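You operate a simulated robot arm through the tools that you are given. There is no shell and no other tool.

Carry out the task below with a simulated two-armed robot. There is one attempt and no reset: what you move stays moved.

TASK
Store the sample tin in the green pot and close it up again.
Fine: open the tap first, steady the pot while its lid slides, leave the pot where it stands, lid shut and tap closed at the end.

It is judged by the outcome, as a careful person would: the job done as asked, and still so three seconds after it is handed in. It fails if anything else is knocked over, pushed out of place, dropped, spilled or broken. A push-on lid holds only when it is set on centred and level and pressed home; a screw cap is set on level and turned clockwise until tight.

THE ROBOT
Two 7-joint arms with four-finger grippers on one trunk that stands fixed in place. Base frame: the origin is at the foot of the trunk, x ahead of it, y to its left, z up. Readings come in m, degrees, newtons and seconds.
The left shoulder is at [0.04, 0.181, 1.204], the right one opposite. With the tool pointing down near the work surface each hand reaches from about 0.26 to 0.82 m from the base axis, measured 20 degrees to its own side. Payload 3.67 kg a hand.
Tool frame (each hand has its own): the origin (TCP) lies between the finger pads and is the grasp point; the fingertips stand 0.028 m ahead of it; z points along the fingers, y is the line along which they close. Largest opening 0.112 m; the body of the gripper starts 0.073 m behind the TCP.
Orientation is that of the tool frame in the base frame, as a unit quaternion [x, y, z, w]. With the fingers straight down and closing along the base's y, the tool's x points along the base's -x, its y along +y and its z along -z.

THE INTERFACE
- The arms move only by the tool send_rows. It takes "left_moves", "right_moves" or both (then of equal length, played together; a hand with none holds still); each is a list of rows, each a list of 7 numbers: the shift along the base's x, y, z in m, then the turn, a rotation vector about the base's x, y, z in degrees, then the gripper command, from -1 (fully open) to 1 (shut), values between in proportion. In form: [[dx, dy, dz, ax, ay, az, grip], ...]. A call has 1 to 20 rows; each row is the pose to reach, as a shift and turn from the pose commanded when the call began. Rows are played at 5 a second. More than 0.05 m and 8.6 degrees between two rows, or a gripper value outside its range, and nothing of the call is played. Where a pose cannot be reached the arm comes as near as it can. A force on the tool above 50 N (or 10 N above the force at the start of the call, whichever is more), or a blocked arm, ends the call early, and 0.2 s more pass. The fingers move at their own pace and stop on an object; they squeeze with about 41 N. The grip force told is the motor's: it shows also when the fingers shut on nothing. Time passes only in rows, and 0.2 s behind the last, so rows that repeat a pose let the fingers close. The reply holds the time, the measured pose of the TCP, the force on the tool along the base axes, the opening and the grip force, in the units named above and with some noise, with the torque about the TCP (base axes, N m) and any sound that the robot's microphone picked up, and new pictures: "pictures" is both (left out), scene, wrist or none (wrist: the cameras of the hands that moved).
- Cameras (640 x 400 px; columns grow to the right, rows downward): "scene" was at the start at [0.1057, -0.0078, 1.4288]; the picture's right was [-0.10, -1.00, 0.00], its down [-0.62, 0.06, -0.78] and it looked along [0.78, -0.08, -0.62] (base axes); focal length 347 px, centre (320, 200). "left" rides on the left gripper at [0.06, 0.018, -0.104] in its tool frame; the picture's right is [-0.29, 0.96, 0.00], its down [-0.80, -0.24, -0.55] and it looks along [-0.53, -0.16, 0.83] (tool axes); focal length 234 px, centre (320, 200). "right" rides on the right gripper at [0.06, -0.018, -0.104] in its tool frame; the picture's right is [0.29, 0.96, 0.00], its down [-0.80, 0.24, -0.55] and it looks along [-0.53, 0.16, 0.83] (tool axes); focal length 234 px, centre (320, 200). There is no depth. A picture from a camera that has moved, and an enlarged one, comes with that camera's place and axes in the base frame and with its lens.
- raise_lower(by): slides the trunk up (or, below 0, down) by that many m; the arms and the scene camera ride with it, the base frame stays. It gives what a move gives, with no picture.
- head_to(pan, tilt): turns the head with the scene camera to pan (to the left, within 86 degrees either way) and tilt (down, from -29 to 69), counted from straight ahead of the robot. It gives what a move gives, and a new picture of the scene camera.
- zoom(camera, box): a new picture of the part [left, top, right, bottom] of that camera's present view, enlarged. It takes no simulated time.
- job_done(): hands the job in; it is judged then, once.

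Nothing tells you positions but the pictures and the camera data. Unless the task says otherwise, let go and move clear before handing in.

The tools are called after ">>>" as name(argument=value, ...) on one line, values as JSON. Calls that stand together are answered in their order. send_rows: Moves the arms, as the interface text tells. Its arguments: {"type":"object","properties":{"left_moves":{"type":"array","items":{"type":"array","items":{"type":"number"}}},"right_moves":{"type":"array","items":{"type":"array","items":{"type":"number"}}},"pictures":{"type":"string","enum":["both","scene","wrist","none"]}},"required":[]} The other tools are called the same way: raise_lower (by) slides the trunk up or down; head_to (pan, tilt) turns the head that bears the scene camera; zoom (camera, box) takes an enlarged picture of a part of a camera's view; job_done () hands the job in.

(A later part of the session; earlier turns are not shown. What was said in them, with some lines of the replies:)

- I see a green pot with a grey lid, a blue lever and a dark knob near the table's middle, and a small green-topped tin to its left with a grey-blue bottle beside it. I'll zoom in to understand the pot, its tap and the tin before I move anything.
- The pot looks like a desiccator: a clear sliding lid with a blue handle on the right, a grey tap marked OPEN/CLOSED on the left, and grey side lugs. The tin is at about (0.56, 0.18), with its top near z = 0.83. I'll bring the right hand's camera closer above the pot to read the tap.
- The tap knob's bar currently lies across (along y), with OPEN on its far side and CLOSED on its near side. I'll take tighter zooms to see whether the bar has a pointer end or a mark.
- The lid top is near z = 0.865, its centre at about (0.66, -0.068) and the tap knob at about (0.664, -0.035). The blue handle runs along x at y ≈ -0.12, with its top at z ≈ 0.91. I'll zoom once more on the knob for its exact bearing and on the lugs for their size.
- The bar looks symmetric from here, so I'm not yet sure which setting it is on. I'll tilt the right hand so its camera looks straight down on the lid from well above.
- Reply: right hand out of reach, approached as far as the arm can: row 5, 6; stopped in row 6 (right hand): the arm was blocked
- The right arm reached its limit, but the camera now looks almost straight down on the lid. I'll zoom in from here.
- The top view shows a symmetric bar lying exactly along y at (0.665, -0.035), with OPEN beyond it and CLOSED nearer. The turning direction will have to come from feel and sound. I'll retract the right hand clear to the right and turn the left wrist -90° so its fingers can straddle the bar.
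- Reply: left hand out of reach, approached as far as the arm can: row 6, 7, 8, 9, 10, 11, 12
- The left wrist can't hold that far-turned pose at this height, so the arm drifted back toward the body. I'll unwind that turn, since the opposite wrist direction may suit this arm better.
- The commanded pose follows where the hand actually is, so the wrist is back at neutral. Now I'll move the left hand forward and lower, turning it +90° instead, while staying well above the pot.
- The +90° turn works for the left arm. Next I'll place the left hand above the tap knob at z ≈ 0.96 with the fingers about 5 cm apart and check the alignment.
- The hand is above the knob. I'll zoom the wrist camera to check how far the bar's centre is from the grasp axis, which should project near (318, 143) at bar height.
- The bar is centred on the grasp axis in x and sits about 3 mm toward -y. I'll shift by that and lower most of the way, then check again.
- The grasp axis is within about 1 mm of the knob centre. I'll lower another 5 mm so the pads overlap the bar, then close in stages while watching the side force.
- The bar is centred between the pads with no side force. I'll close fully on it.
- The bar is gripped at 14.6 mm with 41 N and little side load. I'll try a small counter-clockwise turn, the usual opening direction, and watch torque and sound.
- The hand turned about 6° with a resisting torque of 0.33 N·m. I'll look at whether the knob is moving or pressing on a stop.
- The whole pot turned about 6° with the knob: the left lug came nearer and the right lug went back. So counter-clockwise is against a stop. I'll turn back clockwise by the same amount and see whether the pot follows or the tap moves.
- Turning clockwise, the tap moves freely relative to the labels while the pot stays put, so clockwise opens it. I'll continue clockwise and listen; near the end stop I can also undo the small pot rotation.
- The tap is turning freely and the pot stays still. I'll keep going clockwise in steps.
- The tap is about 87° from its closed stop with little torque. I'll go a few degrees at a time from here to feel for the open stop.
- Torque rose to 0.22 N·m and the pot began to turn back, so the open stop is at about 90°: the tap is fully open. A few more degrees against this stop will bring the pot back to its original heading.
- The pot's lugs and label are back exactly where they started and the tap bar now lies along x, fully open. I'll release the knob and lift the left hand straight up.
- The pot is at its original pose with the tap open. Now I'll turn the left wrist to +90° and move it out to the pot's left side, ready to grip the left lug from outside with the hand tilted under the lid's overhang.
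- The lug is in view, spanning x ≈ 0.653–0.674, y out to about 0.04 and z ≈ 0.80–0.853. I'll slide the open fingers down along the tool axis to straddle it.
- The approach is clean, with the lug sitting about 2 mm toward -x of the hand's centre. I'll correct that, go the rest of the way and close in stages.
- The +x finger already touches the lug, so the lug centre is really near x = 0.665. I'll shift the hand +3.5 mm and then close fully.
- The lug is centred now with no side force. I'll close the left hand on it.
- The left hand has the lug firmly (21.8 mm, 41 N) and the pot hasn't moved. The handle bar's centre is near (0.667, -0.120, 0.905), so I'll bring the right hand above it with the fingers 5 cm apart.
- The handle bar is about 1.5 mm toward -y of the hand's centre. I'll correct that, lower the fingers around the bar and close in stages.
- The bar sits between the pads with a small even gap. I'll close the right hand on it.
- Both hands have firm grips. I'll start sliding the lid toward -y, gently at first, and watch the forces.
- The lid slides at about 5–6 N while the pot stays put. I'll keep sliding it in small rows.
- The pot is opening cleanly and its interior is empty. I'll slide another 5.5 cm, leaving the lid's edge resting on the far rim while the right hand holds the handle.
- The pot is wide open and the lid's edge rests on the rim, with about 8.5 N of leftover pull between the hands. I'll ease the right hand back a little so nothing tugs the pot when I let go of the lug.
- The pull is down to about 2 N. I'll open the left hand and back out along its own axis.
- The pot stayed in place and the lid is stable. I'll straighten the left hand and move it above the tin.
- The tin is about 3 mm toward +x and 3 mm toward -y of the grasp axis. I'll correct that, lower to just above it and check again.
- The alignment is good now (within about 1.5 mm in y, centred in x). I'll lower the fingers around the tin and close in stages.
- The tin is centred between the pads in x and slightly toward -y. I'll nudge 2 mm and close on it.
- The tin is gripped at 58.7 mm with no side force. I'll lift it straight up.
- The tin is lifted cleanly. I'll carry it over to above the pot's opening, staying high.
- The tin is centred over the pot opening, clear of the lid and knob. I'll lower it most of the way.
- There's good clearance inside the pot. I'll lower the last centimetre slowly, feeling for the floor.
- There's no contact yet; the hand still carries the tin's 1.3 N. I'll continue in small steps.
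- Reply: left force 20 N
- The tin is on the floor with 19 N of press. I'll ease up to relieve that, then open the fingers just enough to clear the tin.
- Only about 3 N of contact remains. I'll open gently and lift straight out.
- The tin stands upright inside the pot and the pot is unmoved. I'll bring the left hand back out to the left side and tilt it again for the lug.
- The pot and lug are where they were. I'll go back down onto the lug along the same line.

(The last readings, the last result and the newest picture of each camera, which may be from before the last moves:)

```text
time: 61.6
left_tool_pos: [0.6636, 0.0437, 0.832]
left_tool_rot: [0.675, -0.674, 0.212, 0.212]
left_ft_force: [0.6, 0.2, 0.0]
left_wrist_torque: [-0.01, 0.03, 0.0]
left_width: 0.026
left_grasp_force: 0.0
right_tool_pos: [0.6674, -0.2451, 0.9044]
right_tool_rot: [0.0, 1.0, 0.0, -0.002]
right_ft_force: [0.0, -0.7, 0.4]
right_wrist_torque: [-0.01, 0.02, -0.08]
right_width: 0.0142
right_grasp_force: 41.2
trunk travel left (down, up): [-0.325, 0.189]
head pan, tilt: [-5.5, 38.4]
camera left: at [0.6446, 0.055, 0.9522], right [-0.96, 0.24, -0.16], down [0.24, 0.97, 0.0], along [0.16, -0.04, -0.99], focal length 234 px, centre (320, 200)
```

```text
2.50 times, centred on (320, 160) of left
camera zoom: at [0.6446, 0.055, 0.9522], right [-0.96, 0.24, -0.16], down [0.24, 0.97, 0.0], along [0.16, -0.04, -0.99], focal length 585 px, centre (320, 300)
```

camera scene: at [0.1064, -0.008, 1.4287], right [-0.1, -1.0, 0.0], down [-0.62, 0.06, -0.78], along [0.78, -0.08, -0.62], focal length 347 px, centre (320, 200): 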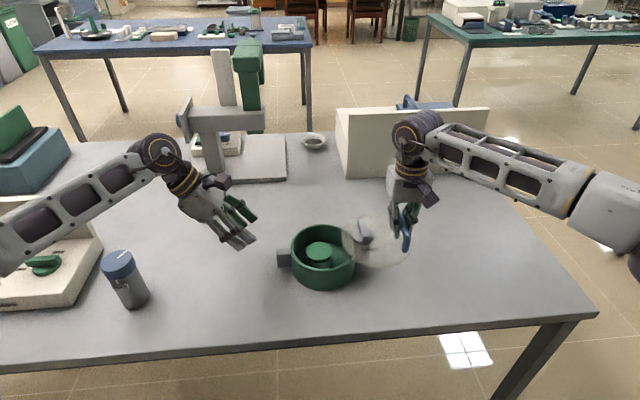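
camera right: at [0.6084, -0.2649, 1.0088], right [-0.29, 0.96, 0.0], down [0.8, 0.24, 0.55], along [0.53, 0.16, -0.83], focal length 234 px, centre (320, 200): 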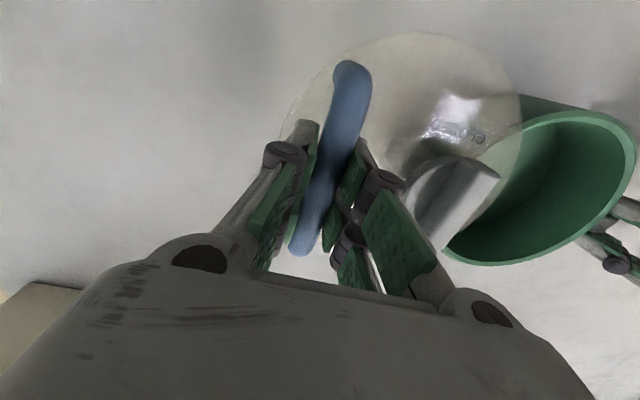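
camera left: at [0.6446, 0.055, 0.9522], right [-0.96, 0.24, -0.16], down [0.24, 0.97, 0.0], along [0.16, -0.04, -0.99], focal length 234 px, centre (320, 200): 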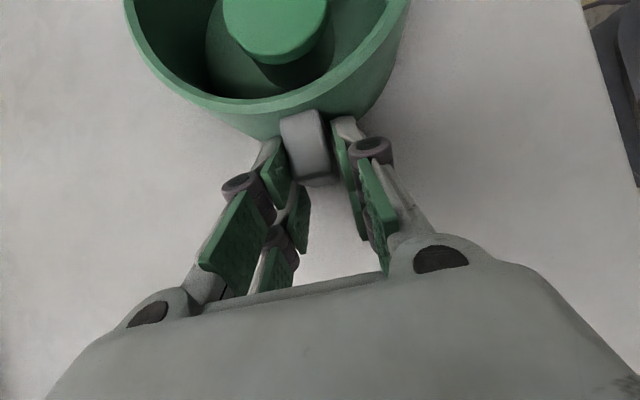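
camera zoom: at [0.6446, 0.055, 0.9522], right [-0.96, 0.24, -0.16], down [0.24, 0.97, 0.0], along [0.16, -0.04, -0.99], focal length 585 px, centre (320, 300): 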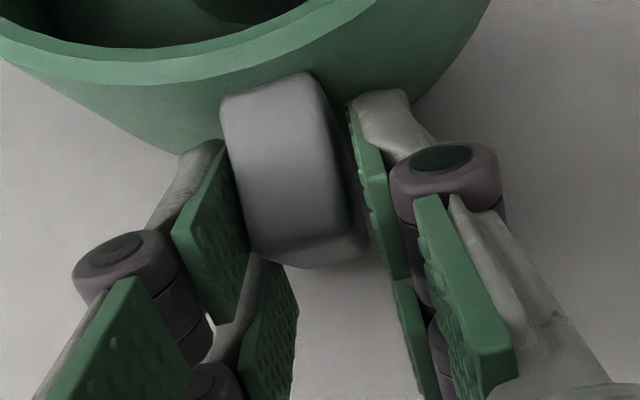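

The lug is about 1 mm toward the +x finger. I'll nudge and close.

>>> send_rows(left_moves=[[0.001, 0, 0, 0, 0, 0, 0.54], [0.001, 0, 0, 0, 0, 0, 0.6], [0.001, 0, 0, 0, 0, 0, 1], [0.001, 0, 0, 0, 0, 0, 1]], pictures="none")

>>> zoom(camera="scene", box=[265, 180, 415, 310])

```text
time: 62.6
left_tool_pos: [0.6658, 0.045, 0.8335]
left_tool_rot: [0.675, -0.674, 0.213, 0.213]
left_ft_force: [0.4, 0.8, 0.3]
left_wrist_torque: [0.01, -0.11, -0.17]
left_width: 0.0219
left_grasp_force: 41.0
right_tool_pos: [0.6676, -0.2452, 0.9038]
right_tool_rot: [0.001, 1.0, 0.0, -0.002]
right_ft_force: [1.0, -0.3, 0.6]
right_wrist_torque: [0.01, 0.05, -0.02]
right_width: 0.0143
right_grasp_force: 41.4
trunk travel left (down, up): [-0.325, 0.189]
head pan, tilt: [-5.5, 38.4]
```

```text
3.08 times, centred on (340, 245) of scene
camera zoom: at [0.1064, -0.008, 1.4287], right [-0.1, -1.0, 0.0], down [-0.62, 0.06, -0.78], along [0.78, -0.08, -0.62], focal length 1068 px, centre (258, 62)
```

zoom: 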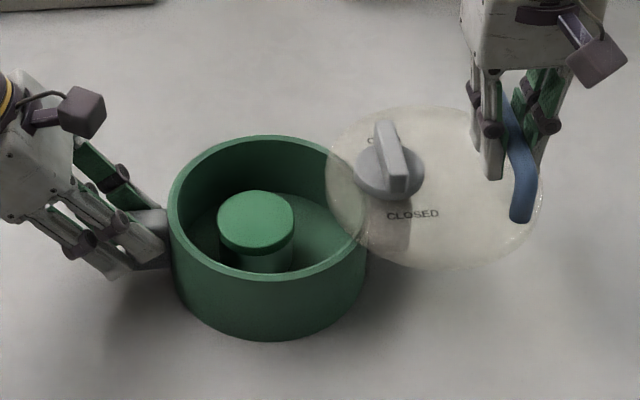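

Both grips are set again. I'll slide the lid back the way it came, checking halfway.

>>> send_rows(right_moves=[[0, 0.006, 0, 0, 0, 0, 1], [0, 0.015, 0, 0, 0, 0, 1], [0, 0.025, 0, 0, 0, 0, 1], [0, 0.035, 0, 0, 0, 0, 1], [0, 0.045, 0, 0, 0, 0, 1], [0, 0.055, 0, 0, 0, 0, 1], [0, 0.065, 0, 0, 0, 0, 1]], pictures="none")

>>> zoom(camera="scene", box=[265, 180, 415, 310])

```text
time: 64.2
left_tool_pos: [0.6663, 0.0455, 0.833]
left_tool_rot: [-0.674, 0.675, -0.212, -0.213]
left_ft_force: [-0.9, 5.1, 2.2]
left_wrist_torque: [-0.52, -0.07, 0.06]
left_width: 0.022
left_grasp_force: 40.7
right_tool_pos: [0.6675, -0.1804, 0.9048]
right_tool_rot: [0.002, 1.0, -0.001, -0.002]
right_ft_force: [-0.5, -4.3, 0.3]
right_wrist_torque: [-0.09, 0.13, -0.03]
right_width: 0.0141
right_grasp_force: 41.1
trunk travel left (down, up): [-0.325, 0.189]
head pan, tilt: [-5.5, 38.4]
```

```text
3.08 times, centred on (340, 245) of scene
camera zoom: at [0.1063, -0.0076, 1.4287], right [-0.1, -1.0, 0.0], down [-0.62, 0.06, -0.78], along [0.78, -0.08, -0.62], focal length 1068 px, centre (258, 62)
```

zoom: 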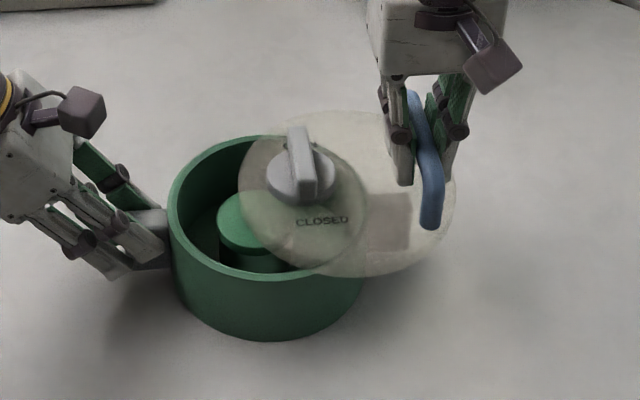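

The lid is sliding back over the tin at about 5 N and the tin is clear underneath. I'll continue to the closed position.

>>> send_rows(right_moves=[[0, 0.01, 0, 0, 0, 0, 1], [0, 0.02, 0, 0, 0, 0, 1], [0, 0.03, 0, 0, 0, 0, 1], [0, 0.04, 0, 0, 0, 0, 1], [0, 0.048, 0, 0, 0, 0, 1], [0, 0.054, 0, 0, 0, 0, 1], [0, 0.0585, 0, 0, 0, 0, 1], [0, 0.0585, 0, 0, 0, 0, 1]], pictures="none")

>>> zoom(camera="scene", box=[265, 200, 385, 300])

>>> zoom(camera="left", box=[100, 0, 500, 220])

```text
time: 66.0
left_tool_pos: [0.6646, 0.0449, 0.8326]
left_tool_rot: [-0.674, 0.675, -0.212, -0.213]
left_ft_force: [-1.9, 8.1, 3.0]
left_wrist_torque: [-0.27, -0.22, -0.41]
left_width: 0.0219
left_grasp_force: 41.3
right_tool_pos: [0.6679, -0.1225, 0.9039]
right_tool_rot: [0.001, 1.0, -0.001, -0.002]
right_ft_force: [5.0, -5.6, -0.3]
right_wrist_torque: [0.01, -0.27, -0.21]
right_width: 0.0143
right_grasp_force: 40.9
trunk travel left (down, up): [-0.325, 0.189]
head pan, tilt: [-5.5, 38.4]
```

```text
4.00 times, centred on (325, 250) of scene
camera zoom: at [0.1065, -0.0077, 1.4287], right [-0.1, -1.0, 0.0], down [-0.62, 0.06, -0.78], along [0.78, -0.08, -0.62], focal length 1389 px, centre (300, 0)
```

zoom: 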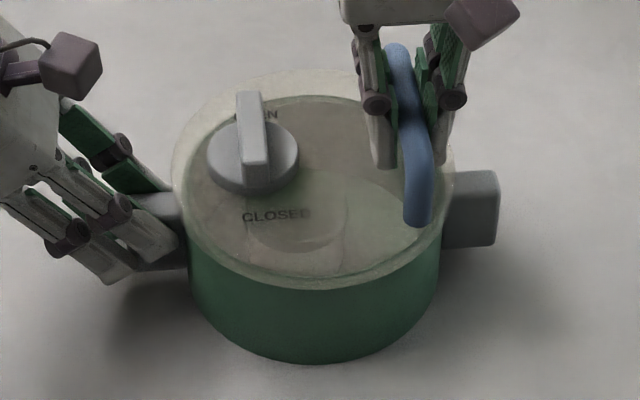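

```text
1.60 times, centred on (300, 110) of left
camera zoom: at [0.6459, 0.0554, 0.9522], right [-0.96, 0.24, -0.16], down [0.24, 0.97, 0.0], along [0.16, -0.04, -0.99], focal length 375 px, centre (352, 344)
```

zoom: 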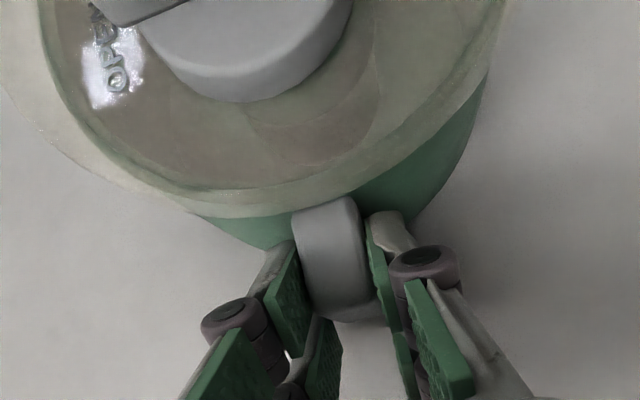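

The lid is back exactly on the pot: knob, label and handle match the earlier picture. I'll open the right hand and lift it away while the left still steadies the pot.

>>> send_rows(right_moves=[[0, -0.0005, 0, 0, 0, 0, 0.65], [0, -0.0005, 0, 0, 0, 0, 0.4], [0, -0.0005, 0, 0, 0, 0, 0.3], [0, -0.0005, 0.02, 0, 0, 0, 0.3], [0, -0.0005, 0.05, 0, 0, 0, 0.3], [0, -0.0005, 0.09, 0, 0, 0, 0.3], [-0.02, -0.03, 0.11, 0, 0, 0, 0.0], [-0.05, -0.07, 0.12, 0, 0, 0, -0.3], [-0.08, -0.11, 0.13, 0, 0, 0, -0.5], [-0.11, -0.14, 0.15, 0, 0, 0, -0.5]], pictures="none")

>>> zoom(camera="scene", box=[265, 200, 385, 300])

>>> zoom(camera="right", box=[240, 100, 480, 260])

```text
refused: row 8 steps farther than a row can; nothing moved
```

```text
4.00 times, centred on (325, 250) of scene
camera zoom: at [0.1065, -0.0077, 1.4287], right [-0.1, -1.0, 0.0], down [-0.62, 0.06, -0.78], along [0.78, -0.08, -0.62], focal length 1389 px, centre (300, 0)
```

zoom: 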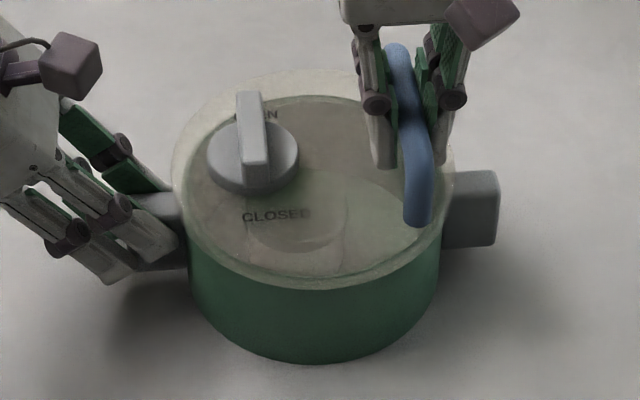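

```text
2.50 times, centred on (360, 180) of right
camera zoom: at [0.6085, -0.1393, 1.0087], right [-0.29, 0.96, 0.0], down [0.8, 0.24, 0.55], along [0.53, 0.16, -0.83], focal length 585 px, centre (220, 250)
```

zoom: 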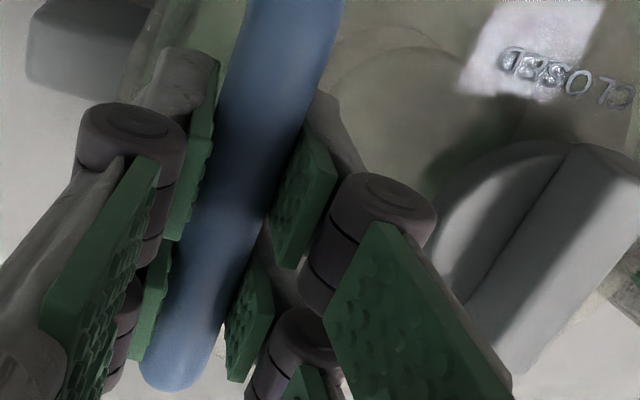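

That command was refused because one row stepped too far, and nothing moved. I'll resend the release with smaller steps.

>>> send_rows(right_moves=[[0, -0.0005, 0, 0, 0, 0, 0.65], [0, -0.0005, 0, 0, 0, 0, 0.4], [0, -0.0005, 0, 0, 0, 0, 0.3], [0, -0.0005, 0.02, 0, 0, 0, 0.3], [0, -0.0005, 0.05, 0, 0, 0, 0.3], [0, -0.0005, 0.09, 0, 0, 0, 0.3], [-0.015, -0.025, 0.11, 0, 0, 0, 0.0], [-0.04, -0.055, 0.12, 0, 0, 0, -0.3], [-0.065, -0.085, 0.13, 0, 0, 0, -0.5], [-0.09, -0.12, 0.14, 0, 0, 0, -0.5], [-0.115, -0.15, 0.15, 0, 0, 0, -0.5]], pictures="none")

>>> zoom(camera="scene", box=[265, 200, 385, 300])

>>> zoom(camera="right", box=[240, 100, 480, 260])

```text
time: 68.4
left_tool_pos: [0.6643, 0.044, 0.833]
left_tool_rot: [-0.674, 0.675, -0.211, -0.212]
left_ft_force: [0.2, 2.1, 1.0]
left_wrist_torque: [0.99, -0.22, 0.06]
left_width: 0.0219
left_grasp_force: 40.6
right_tool_pos: [0.5493, -0.2739, 1.0548]
right_tool_rot: [-0.001, 1.0, -0.001, -0.002]
right_ft_force: [-0.6, 0.6, 0.1]
right_wrist_torque: [-0.03, -0.03, -0.07]
right_width: 0.084
right_grasp_force: 0.1
trunk travel left (down, up): [-0.325, 0.189]
head pan, tilt: [-5.5, 38.4]
```

```text
4.00 times, centred on (325, 250) of scene
camera zoom: at [0.1053, -0.0088, 1.4288], right [-0.1, -1.0, 0.0], down [-0.62, 0.06, -0.78], along [0.78, -0.08, -0.62], focal length 1389 px, centre (300, 0)
```

zoom: 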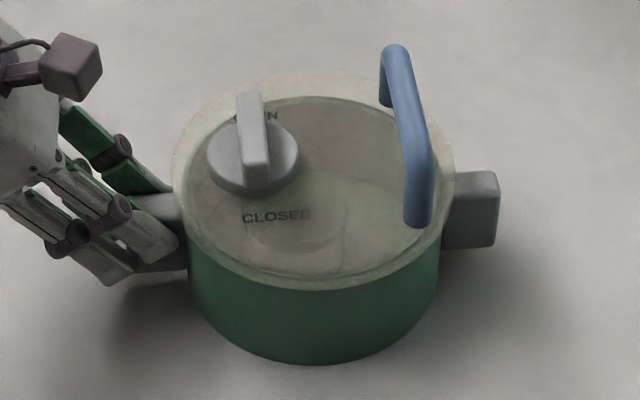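

```text
2.50 times, centred on (360, 180) of right
camera zoom: at [0.4914, -0.2912, 1.1594], right [-0.29, 0.96, 0.0], down [0.8, 0.24, 0.55], along [0.53, 0.16, -0.83], focal length 585 px, centre (220, 250)
```

zoom: 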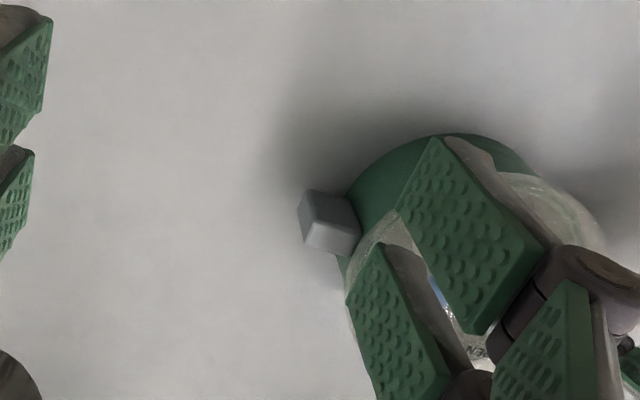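

The lid is seated square and the right hand is clear. I'll release the lug and back the left hand out.

>>> send_rows(left_moves=[[0, 0, 0, 0, 0, 0, 0.55], [0, 0, 0, 0, 0, 0, 0.2], [0, 0, 0, 0, 0, 0, 0.0], [0, 0.012, 0.016, 0, 0, 0, 0.0], [0, 0.029, 0.041, 0, 0, 0, 0.0], [0, 0.046, 0.066, 0, 0, 0, 0.0], [0, 0.063, 0.09, 0, 0, 0, 0.0], [0, 0.075, 0.11, 7, 0, 0, 0.0], [0, 0.08, 0.12, 14, 0, 0, 0.0], [0, 0.08, 0.13, 21, 0, 0, 0.0], [0, 0.08, 0.14, 28, 0, 0, 0.0], [0, 0.08, 0.15, 35, 0, 0, 0.0], [0, 0.08, 0.15, 35, 0, 0, 0.0]], pictures="none")

>>> zoom(camera="scene", box=[265, 200, 385, 300])

```text
time: 71.2
left_tool_pos: [0.6664, 0.1252, 0.9831]
left_tool_rot: [-0.707, 0.707, 0.0, 0.001]
left_ft_force: [-0.2, 0.3, 0.2]
left_wrist_torque: [0.03, 0.02, 0.0]
left_width: 0.056
left_grasp_force: 0.0
right_tool_pos: [0.5506, -0.2723, 1.0546]
right_tool_rot: [0.001, 1.0, -0.001, -0.001]
right_ft_force: [-0.1, 0.4, -0.1]
right_wrist_torque: [-0.04, 0.02, 0.0]
right_width: 0.084
right_grasp_force: 0.0
trunk travel left (down, up): [-0.325, 0.189]
head pan, tilt: [-5.5, 38.4]
```

```text
4.00 times, centred on (325, 250) of scene
camera zoom: at [0.1058, -0.0071, 1.4288], right [-0.1, -1.0, 0.0], down [-0.62, 0.06, -0.78], along [0.78, -0.08, -0.62], focal length 1389 px, centre (300, 0)
```

zoom: 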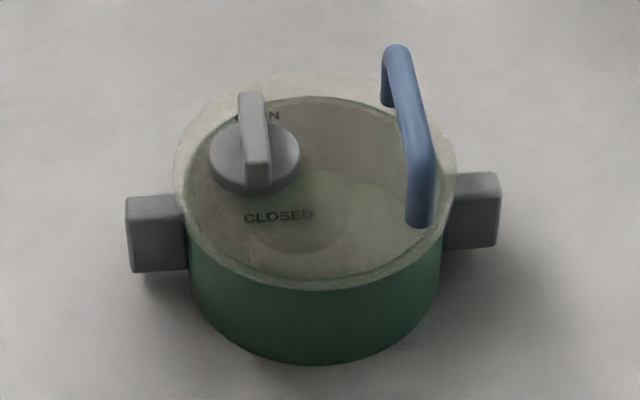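

The pot and lid sit just as they did at the start, apart from the tap. Next I'll take the left hand over the knob with the fingers turned to close along y, since the bar now lies along x.

>>> send_rows(left_moves=[[0, -0.01, 0, 0, 0, -8.2, 0.2], [0, -0.025, 0, 0, 0, -16.4, 0.2], [0, -0.04, 0, 0, 0, -24.6, 0.2], [0, -0.055, 0, 0, 0, -32.8, 0.2], [0, -0.07, 0, 0, 0, -41, 0.2], [0, -0.085, 0, 0, 0, -49.2, 0.2], [0, -0.1, 0, 0, 0, -57.4, 0.2], [0, -0.115, 0, 0, 0, -65.6, 0.2], [0, -0.13, 0, 0, 0, -73.8, 0.2], [0, -0.145, -0.01, 0, 0, -82, 0.2], [-0.0005, -0.1615, -0.02, 0, 0, -90, 0.2], [-0.0005, -0.1615, -0.025, 0, 0, -90, 0.2], [-0.0005, -0.1615, -0.025, 0, 0, -90, 0.2]], pictures="both")

>>> zoom(camera="left", box=[240, 80, 400, 240])

>>> zoom(camera="scene", box=[265, 190, 385, 300])

```text
time: 74.0
left_tool_pos: [0.6656, -0.037, 0.9572]
left_tool_rot: [0.002, 1.0, 0.001, 0.0]
left_ft_force: [0.3, 0.2, -0.3]
left_wrist_torque: [0.02, 0.02, 0.01]
left_width: 0.0449
left_grasp_force: 0.1
right_tool_pos: [0.5498, -0.2734, 1.0551]
right_tool_rot: [0.001, 1.0, -0.001, -0.002]
right_ft_force: [0.5, -0.3, 0.6]
right_wrist_torque: [0.04, -0.02, 0.02]
right_width: 0.0838
right_grasp_force: 0.1
trunk travel left (down, up): [-0.325, 0.189]
head pan, tilt: [-5.5, 38.4]
camera scene: at [0.1058, -0.0081, 1.4288], right [-0.1, -1.0, 0.0], down [-0.62, 0.06, -0.78], along [0.78, -0.08, -0.62], focal length 347 px, centre (320, 200)
camera left: at [0.6038, -0.0189, 1.0614], right [0.29, 0.96, 0.0], down [0.8, -0.24, 0.55], along [0.53, -0.16, -0.83], focal length 234 px, centre (320, 200)
```

scene: 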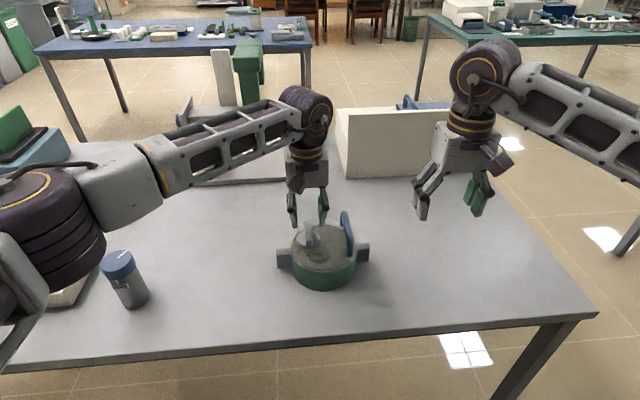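
left: 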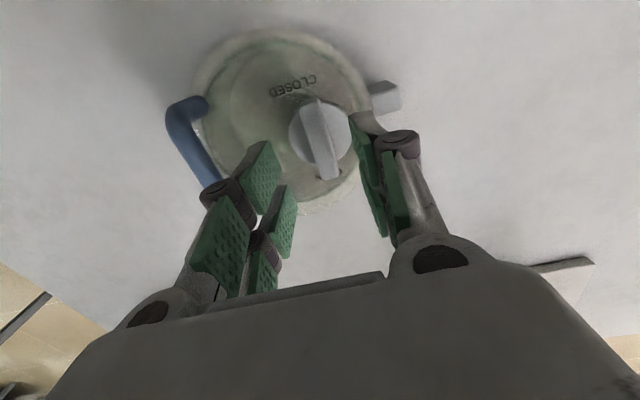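

```text
2.50 times, centred on (320, 160) of left
camera zoom: at [0.6038, -0.0189, 1.0614], right [0.29, 0.96, 0.0], down [0.8, -0.24, 0.55], along [0.53, -0.16, -0.83], focal length 585 px, centre (320, 300)
```

zoom: 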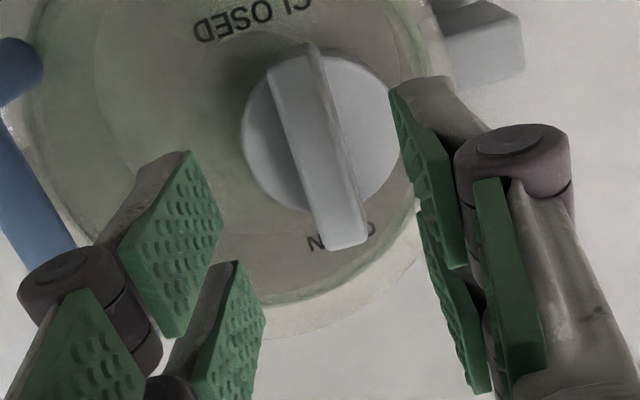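

```text
3.64 times, centred on (325, 245) of scene
camera zoom: at [0.1058, -0.0081, 1.4288], right [-0.1, -1.0, 0.0], down [-0.62, 0.06, -0.78], along [0.78, -0.08, -0.62], focal length 1263 px, centre (302, 36)
```

zoom: 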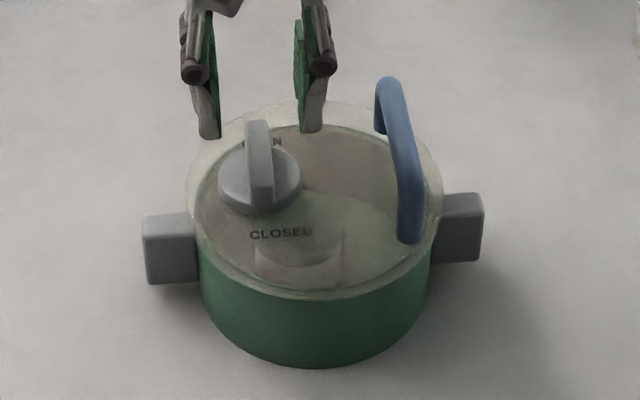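

The knob lines up with the grasp axis in y, and the small x offset matches the earlier viewing bias. I'll lower to the earlier grip height and close in stages.

>>> send_rows(left_moves=[[-0.0005, 0, -0.018, 0, 0, 0, 0.2], [-0.0005, 0, -0.034, 0, 0, 0, 0.2], [-0.0005, 0, -0.0465, 0, 0, 0, 0.2], [-0.0005, 0, -0.0465, 0, 0, 0, 0.5], [-0.0005, 0, -0.0465, 0, 0, 0, 0.66], [-0.0005, 0, -0.0465, 0, 0, 0, 0.66]], pictures="wrist")

>>> zoom(camera="left", box=[240, 80, 400, 240])

>>> zoom(camera="scene", box=[265, 190, 385, 300])

```text
time: 75.4
left_tool_pos: [0.6642, -0.0375, 0.911]
left_tool_rot: [0.001, 1.0, 0.0, -0.001]
left_ft_force: [-0.8, -0.5, -0.6]
left_wrist_torque: [-0.01, -0.02, -0.01]
left_width: 0.0191
left_grasp_force: 0.0
right_tool_pos: [0.5512, -0.2734, 1.0551]
right_tool_rot: [0.001, 1.0, -0.001, -0.001]
right_ft_force: [-0.3, 0.5, -0.3]
right_wrist_torque: [0.01, -0.01, 0.0]
right_width: 0.084
right_grasp_force: 0.1
trunk travel left (down, up): [-0.325, 0.189]
head pan, tilt: [-5.5, 38.4]
camera left: at [0.6029, -0.0186, 1.0152], right [0.29, 0.96, 0.0], down [0.8, -0.24, 0.55], along [0.53, -0.16, -0.83], focal length 234 px, centre (320, 200)
```

left: 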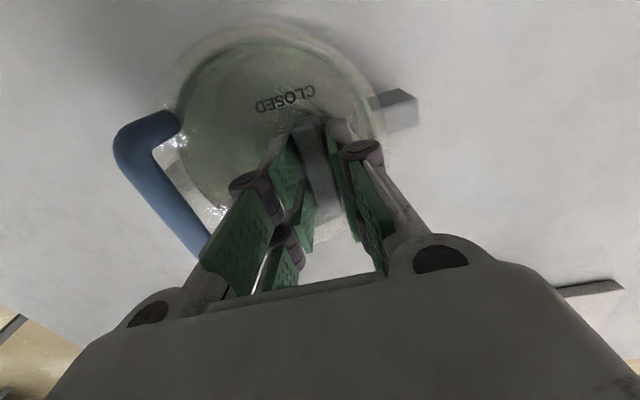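

```text
2.50 times, centred on (320, 160) of left
camera zoom: at [0.6029, -0.0186, 1.0152], right [0.29, 0.96, 0.0], down [0.8, -0.24, 0.55], along [0.53, -0.16, -0.83], focal length 585 px, centre (320, 300)
```

zoom: 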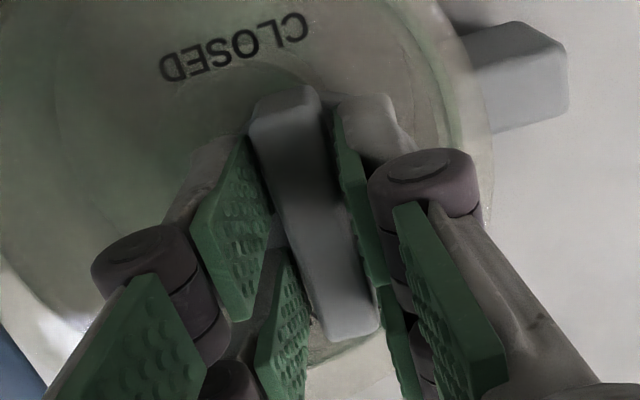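

```text
3.64 times, centred on (325, 245) of scene
camera zoom: at [0.1058, -0.0078, 1.4288], right [-0.1, -1.0, 0.0], down [-0.62, 0.06, -0.78], along [0.78, -0.08, -0.62], focal length 1263 px, centre (302, 36)
```

zoom: 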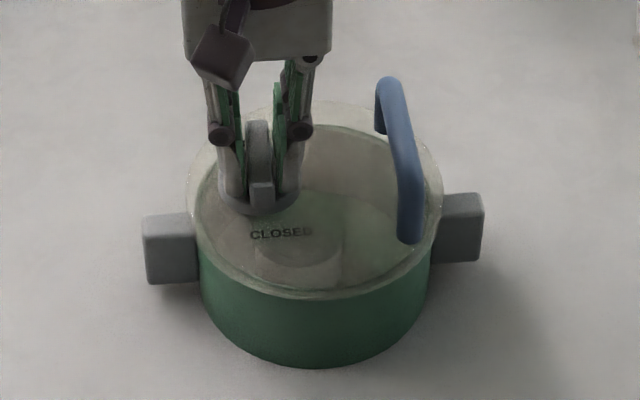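

The bar is centred between the pads. I'll close on it.

>>> send_rows(left_moves=[[0, 0, 0, 0, 0, 0, 1], [0, 0, 0, 0, 0, 0, 1], [0, 0, 0, 0, 0, 0, 1]], pictures="none")

```text
time: 76.2
left_tool_pos: [0.6642, -0.0367, 0.9106]
left_tool_rot: [0.001, 1.0, 0.001, 0.0]
left_ft_force: [-0.8, 0.0, -0.5]
left_wrist_torque: [0.0, -0.07, 0.02]
left_width: 0.015
left_grasp_force: 40.8
right_tool_pos: [0.5502, -0.2725, 1.0549]
right_tool_rot: [0.001, 1.0, -0.001, -0.002]
right_ft_force: [-0.9, 0.6, 0.0]
right_wrist_torque: [0.02, 0.0, 0.0]
right_width: 0.084
right_grasp_force: 0.1
trunk travel left (down, up): [-0.325, 0.189]
head pan, tilt: [-5.5, 38.4]
```

The tap is gripped with almost no side force. I'll turn it counter-clockwise toward closed, stopping short of the end to check.

>>> send_rows(left_moves=[[0, 0, 0, 0, 0, 6, 1], [0, 0, 0, 0, 0, 12, 1], [0, 0, 0, 0, 0, 18, 1], [0, 0, 0, 0, 0, 24, 1], [0, 0, 0, 0, 0, 30, 1], [0, 0, 0, 0, 0, 36, 1], [0, 0, 0, 0, 0, 42, 1], [0, 0, 0, 0, 0, 48, 1], [0, 0, 0, 0, 0, 54, 1], [0, 0, 0, 0, 0, 60, 1], [0, 0, 0, 0, 0, 66, 1], [0, 0, 0, 0, 0, 72, 1], [0, 0, 0, 0, 0, 78, 1], [0, 0, 0, 0, 0, 82, 1], [0, 0, 0, 0, 0, 82, 1]], pictures="none")

>>> zoom(camera="scene", box=[265, 200, 385, 300])

```text
time: 79.4
left_tool_pos: [0.665, -0.0365, 0.9109]
left_tool_rot: [-0.656, 0.755, 0.001, -0.001]
left_ft_force: [-1.2, -0.7, -0.2]
left_wrist_torque: [-0.49, 0.11, 0.03]
left_width: 0.0152
left_grasp_force: 41.2
right_tool_pos: [0.5506, -0.2738, 1.0551]
right_tool_rot: [0.001, 1.0, -0.001, -0.002]
right_ft_force: [0.4, 1.0, 0.5]
right_wrist_torque: [0.01, -0.04, -0.03]
right_width: 0.0842
right_grasp_force: 0.1
trunk travel left (down, up): [-0.325, 0.189]
head pan, tilt: [-5.5, 38.4]
```

```text
4.00 times, centred on (325, 250) of scene
camera zoom: at [0.1062, -0.008, 1.4287], right [-0.1, -1.0, 0.0], down [-0.62, 0.06, -0.78], along [0.78, -0.08, -0.62], focal length 1389 px, centre (300, 0)
```

zoom: 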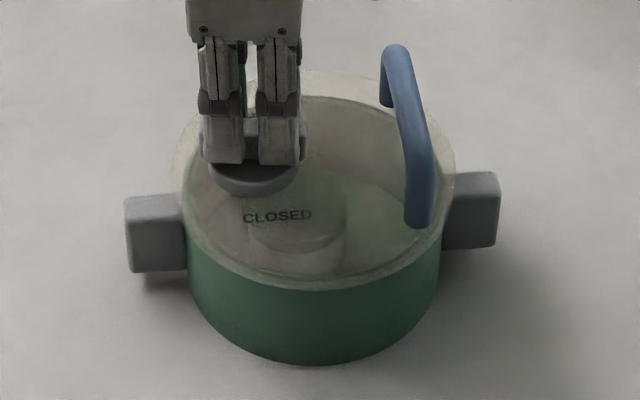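

The pot is steady at 82°. I'll take the last degrees in small steps until I feel the closed stop.

>>> send_rows(left_moves=[[0, 0, 0, 0, 0, 3, 1], [0, 0, 0, 0, 0, 6, 1], [0, 0, 0, 0, 0, 7, 1], [0, 0, 0, 0, 0, 7, 1]], pictures="none")

```text
time: 80.4
left_tool_pos: [0.6637, -0.0363, 0.9101]
left_tool_rot: [-0.701, 0.713, 0.0, 0.0]
left_ft_force: [-0.2, -1.2, -0.4]
left_wrist_torque: [-0.24, 0.0, 0.01]
left_width: 0.015
left_grasp_force: 41.4
right_tool_pos: [0.5513, -0.2723, 1.0547]
right_tool_rot: [0.001, 1.0, -0.001, -0.002]
right_ft_force: [-0.5, -1.2, 0.5]
right_wrist_torque: [-0.02, -0.01, -0.03]
right_width: 0.084
right_grasp_force: 0.1
trunk travel left (down, up): [-0.325, 0.189]
head pan, tilt: [-5.5, 38.4]
```

>>> send_rows(left_moves=[[0, 0, 0, 0, 0, 0.8, 1], [0, 0, 0, 0, 0, 1.5, 1], [0, 0, 0, 0, 0, 1.5, 1]], pictures="none")

>>> zoom(camera="scene", box=[265, 200, 385, 300])

```text
time: 81.2
left_tool_pos: [0.6635, -0.0364, 0.9115]
left_tool_rot: [0.709, -0.705, -0.001, 0.001]
left_ft_force: [-1.2, -0.5, 0.3]
left_wrist_torque: [-0.32, 0.05, -0.18]
left_width: 0.015
left_grasp_force: 41.1
right_tool_pos: [0.5516, -0.2733, 1.0548]
right_tool_rot: [0.002, 1.0, 0.0, -0.002]
right_ft_force: [0.3, -0.4, 0.1]
right_wrist_torque: [0.04, -0.04, 0.02]
right_width: 0.084
right_grasp_force: 0.1
trunk travel left (down, up): [-0.325, 0.189]
head pan, tilt: [-5.5, 38.4]
```

```text
4.00 times, centred on (325, 250) of scene
camera zoom: at [0.1062, -0.0081, 1.4287], right [-0.1, -1.0, 0.0], down [-0.62, 0.06, -0.78], along [0.78, -0.08, -0.62], focal length 1389 px, centre (300, 0)
```

zoom: 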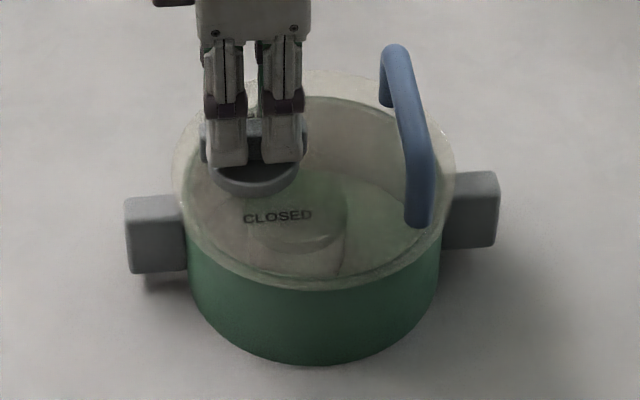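

The torque rose to 0.18 N·m with the pot unmoved, so the tap is against its closed stop. I'll release and lift straight up.

>>> send_rows(left_moves=[[0, 0, 0, 0, 0, 0, 0.6], [0, 0, 0, 0, 0, 0, 0.3], [0, 0, 0, 0, 0, 0, 0.3], [0, 0, 0.02, 0, 0, 0, 0.3], [0, 0, 0.05, 0, 0, 0, 0.3], [0, 0, 0.09, 0, 0, 0, 0.3], [-0.02, 0.03, 0.11, 0, 0, 0, 0.0], [-0.04, 0.07, 0.12, 0, 0, 0, 0.0], [-0.06, 0.11, 0.12, 0, 0, 0, 0.0], [-0.08, 0.15, 0.12, 0, 0, 0, 0.0]], pictures="both")

>>> zoom(camera="scene", box=[265, 200, 385, 300])

>>> zoom(camera="right", box=[320, 60, 520, 220])

>>> zoom(camera="left", box=[160, 0, 400, 160])

```text
time: 83.4
left_tool_pos: [0.5828, 0.1151, 1.0332]
left_tool_rot: [0.71, -0.705, 0.001, 0.001]
left_ft_force: [-0.4, 0.8, 0.3]
left_wrist_torque: [-0.03, 0.01, 0.0]
left_width: 0.056
left_grasp_force: 0.0
right_tool_pos: [0.5494, -0.2708, 1.0547]
right_tool_rot: [0.0, 1.0, -0.002, -0.002]
right_ft_force: [0.3, 0.4, 0.7]
right_wrist_torque: [-0.06, -0.01, -0.02]
right_width: 0.084
right_grasp_force: 0.0
trunk travel left (down, up): [-0.325, 0.189]
head pan, tilt: [-5.5, 38.4]
camera scene: at [0.1048, -0.0055, 1.4289], right [-0.1, -1.0, 0.0], down [-0.62, 0.06, -0.78], along [0.78, -0.08, -0.62], focal length 347 px, centre (320, 200)
camera left: at [0.5646, 0.0546, 1.1369], right [-0.96, 0.28, 0.0], down [0.23, 0.8, 0.55], along [0.16, 0.53, -0.83], focal length 234 px, centre (320, 200)
```

scene: 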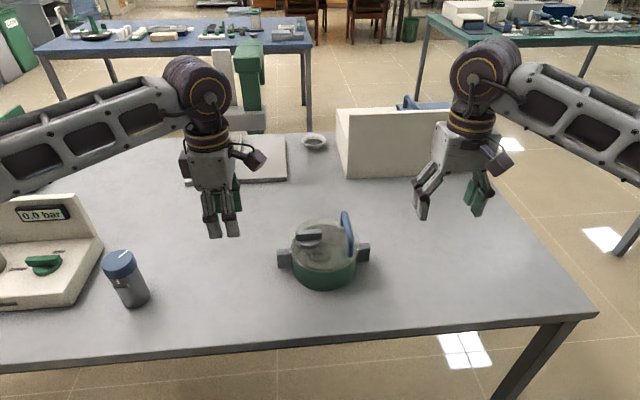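
left: 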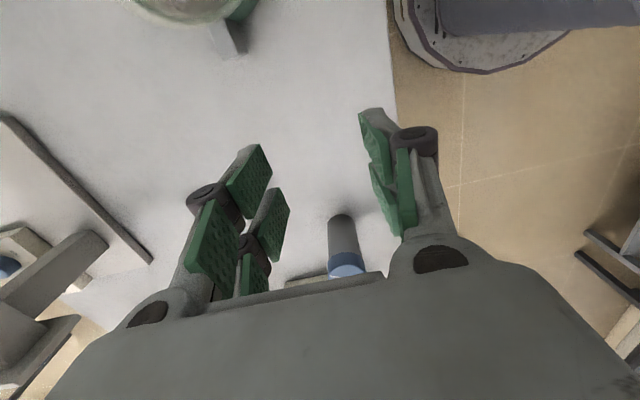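

```text
4.00 times, centred on (325, 250) of scene
camera zoom: at [0.1048, -0.0055, 1.4289], right [-0.1, -1.0, 0.0], down [-0.62, 0.06, -0.78], along [0.78, -0.08, -0.62], focal length 1389 px, centre (300, 0)
```

zoom: 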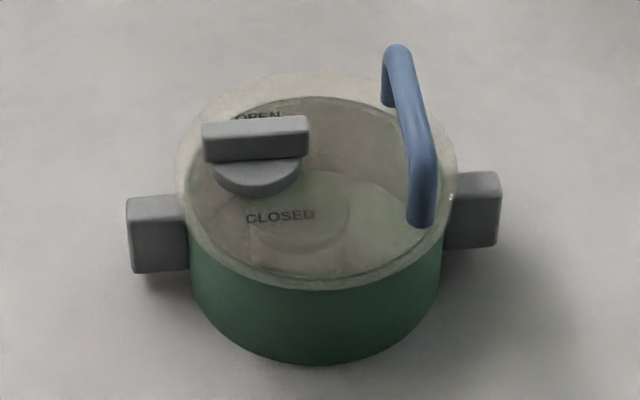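

```text
2.50 times, centred on (420, 140) of right
camera zoom: at [0.4913, -0.2885, 1.1604], right [-0.29, 0.96, 0.0], down [0.8, 0.24, 0.55], along [0.53, 0.16, -0.83], focal length 585 px, centre (70, 350)
```

zoom: 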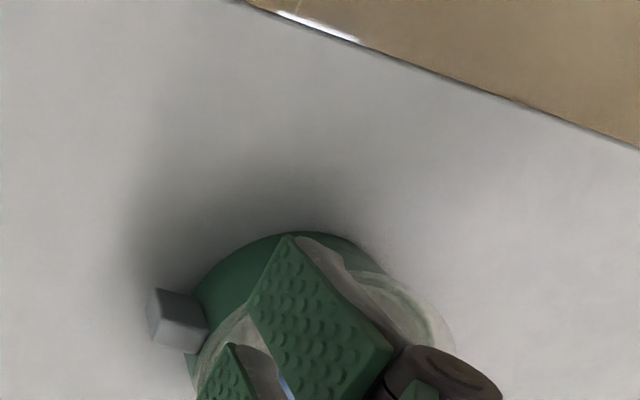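

```text
2.50 times, centred on (280, 80) of left
camera zoom: at [0.5646, 0.0546, 1.1369], right [-0.96, 0.28, 0.0], down [0.23, 0.8, 0.55], along [0.16, 0.53, -0.83], focal length 585 px, centre (420, 500)
```

zoom: 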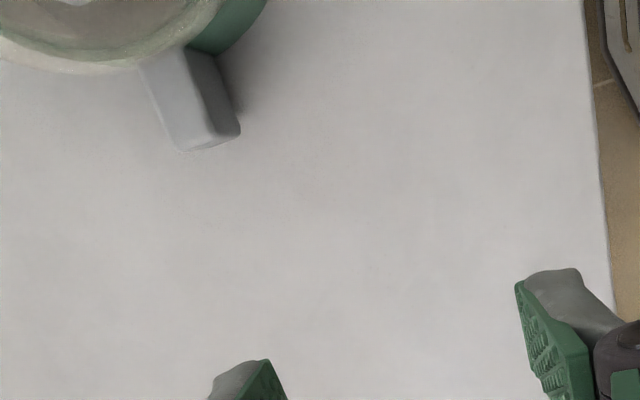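

The tap bar is back across the lid as at the start, the lid sits centred with equal overhang on both sides, and the tin shows through it inside. The pot and everything else stand where they did. I'll let things settle for a moment and take one last look.

>>> send_rows(left_moves=[[0, 0.02, 0.01, 0, 0, 0, 0.0], [0, 0.04, 0.02, 0, 0, 0, 0.0], [0, 0.04, 0.02, 0, 0, 0, 0.0], [0, 0.04, 0.02, 0, 0, 0, 0.0], [0, 0.04, 0.02, 0, 0, 0, 0.0]], right_moves=[[-0.02, -0.01, 0.01, 0, 0, 0, -0.5], [-0.04, -0.02, 0.02, 0, 0, 0, -0.5], [-0.04, -0.02, 0.02, 0, 0, 0, -0.5], [-0.04, -0.02, 0.02, 0, 0, 0, -0.5], [-0.04, -0.02, 0.02, 0, 0, 0, -0.5]], pictures="scene")

>>> zoom(camera="scene", box=[265, 200, 385, 300])

```text
time: 84.6
left_tool_pos: [0.5844, 0.1539, 1.0531]
left_tool_rot: [0.71, -0.705, 0.001, 0.0]
left_ft_force: [0.5, 0.3, 0.2]
left_wrist_torque: [0.02, -0.01, 0.0]
left_width: 0.0557
left_grasp_force: 0.0
right_tool_pos: [0.5118, -0.2932, 1.0742]
right_tool_rot: [0.001, 1.0, -0.002, -0.003]
right_ft_force: [0.2, 0.3, 0.0]
right_wrist_torque: [0.02, 0.0, 0.0]
right_width: 0.084
right_grasp_force: 0.1
trunk travel left (down, up): [-0.325, 0.189]
head pan, tilt: [-5.5, 38.4]
camera scene: at [0.1057, -0.0079, 1.4288], right [-0.1, -1.0, 0.0], down [-0.62, 0.06, -0.78], along [0.78, -0.08, -0.62], focal length 347 px, centre (320, 200)
```

scene: 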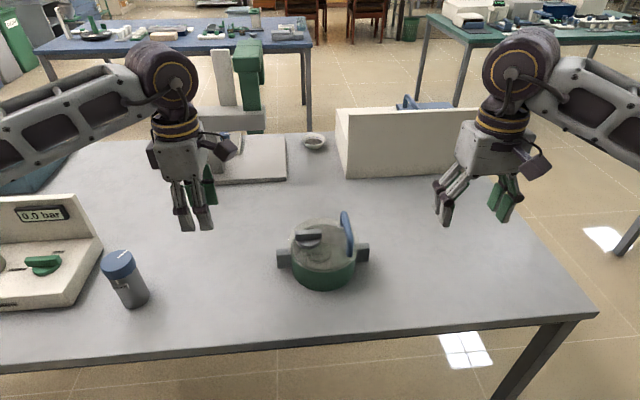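

```text
4.00 times, centred on (325, 250) of scene
camera zoom: at [0.1057, -0.0079, 1.4288], right [-0.1, -1.0, 0.0], down [-0.62, 0.06, -0.78], along [0.78, -0.08, -0.62], focal length 1389 px, centre (300, 0)
```

zoom: 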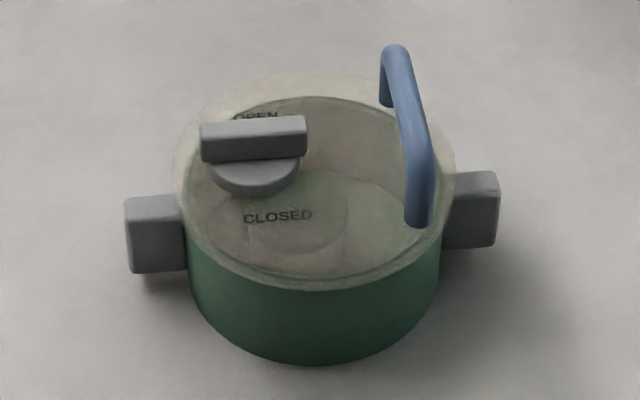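

The tin is in the green pot, the lid is shut and centred, and the tap is closed. The pot stands where it was, nothing else is disturbed, and both hands are clear, so I'm handing the job in.

>>> job_done()

```text
The job is handed in.
```

The sample tin is stored upright in the green pot. The lid is shut and centred, the tap is closed, and both hands are clear. I've handed the job in; no result has come back yet.

- **Tap:** I first tried the wrong direction, against the closed stop, and the whole pot turned about 6°. I turned it back while opening the tap, and the pictures show it back in place to within about a millimetre. There was no hiss when the tap opened. I took it as open because it turned freely through 90° to a second stop and the lid then slid at about 5 N. At the end I turned it back until I felt the closed stop again.
- **Lid:** The left hand held the pot's side lug while the lid slid off and back on, and the pot stayed still.
- **Everything else:** Nothing else on the table looks moved in the last picture.
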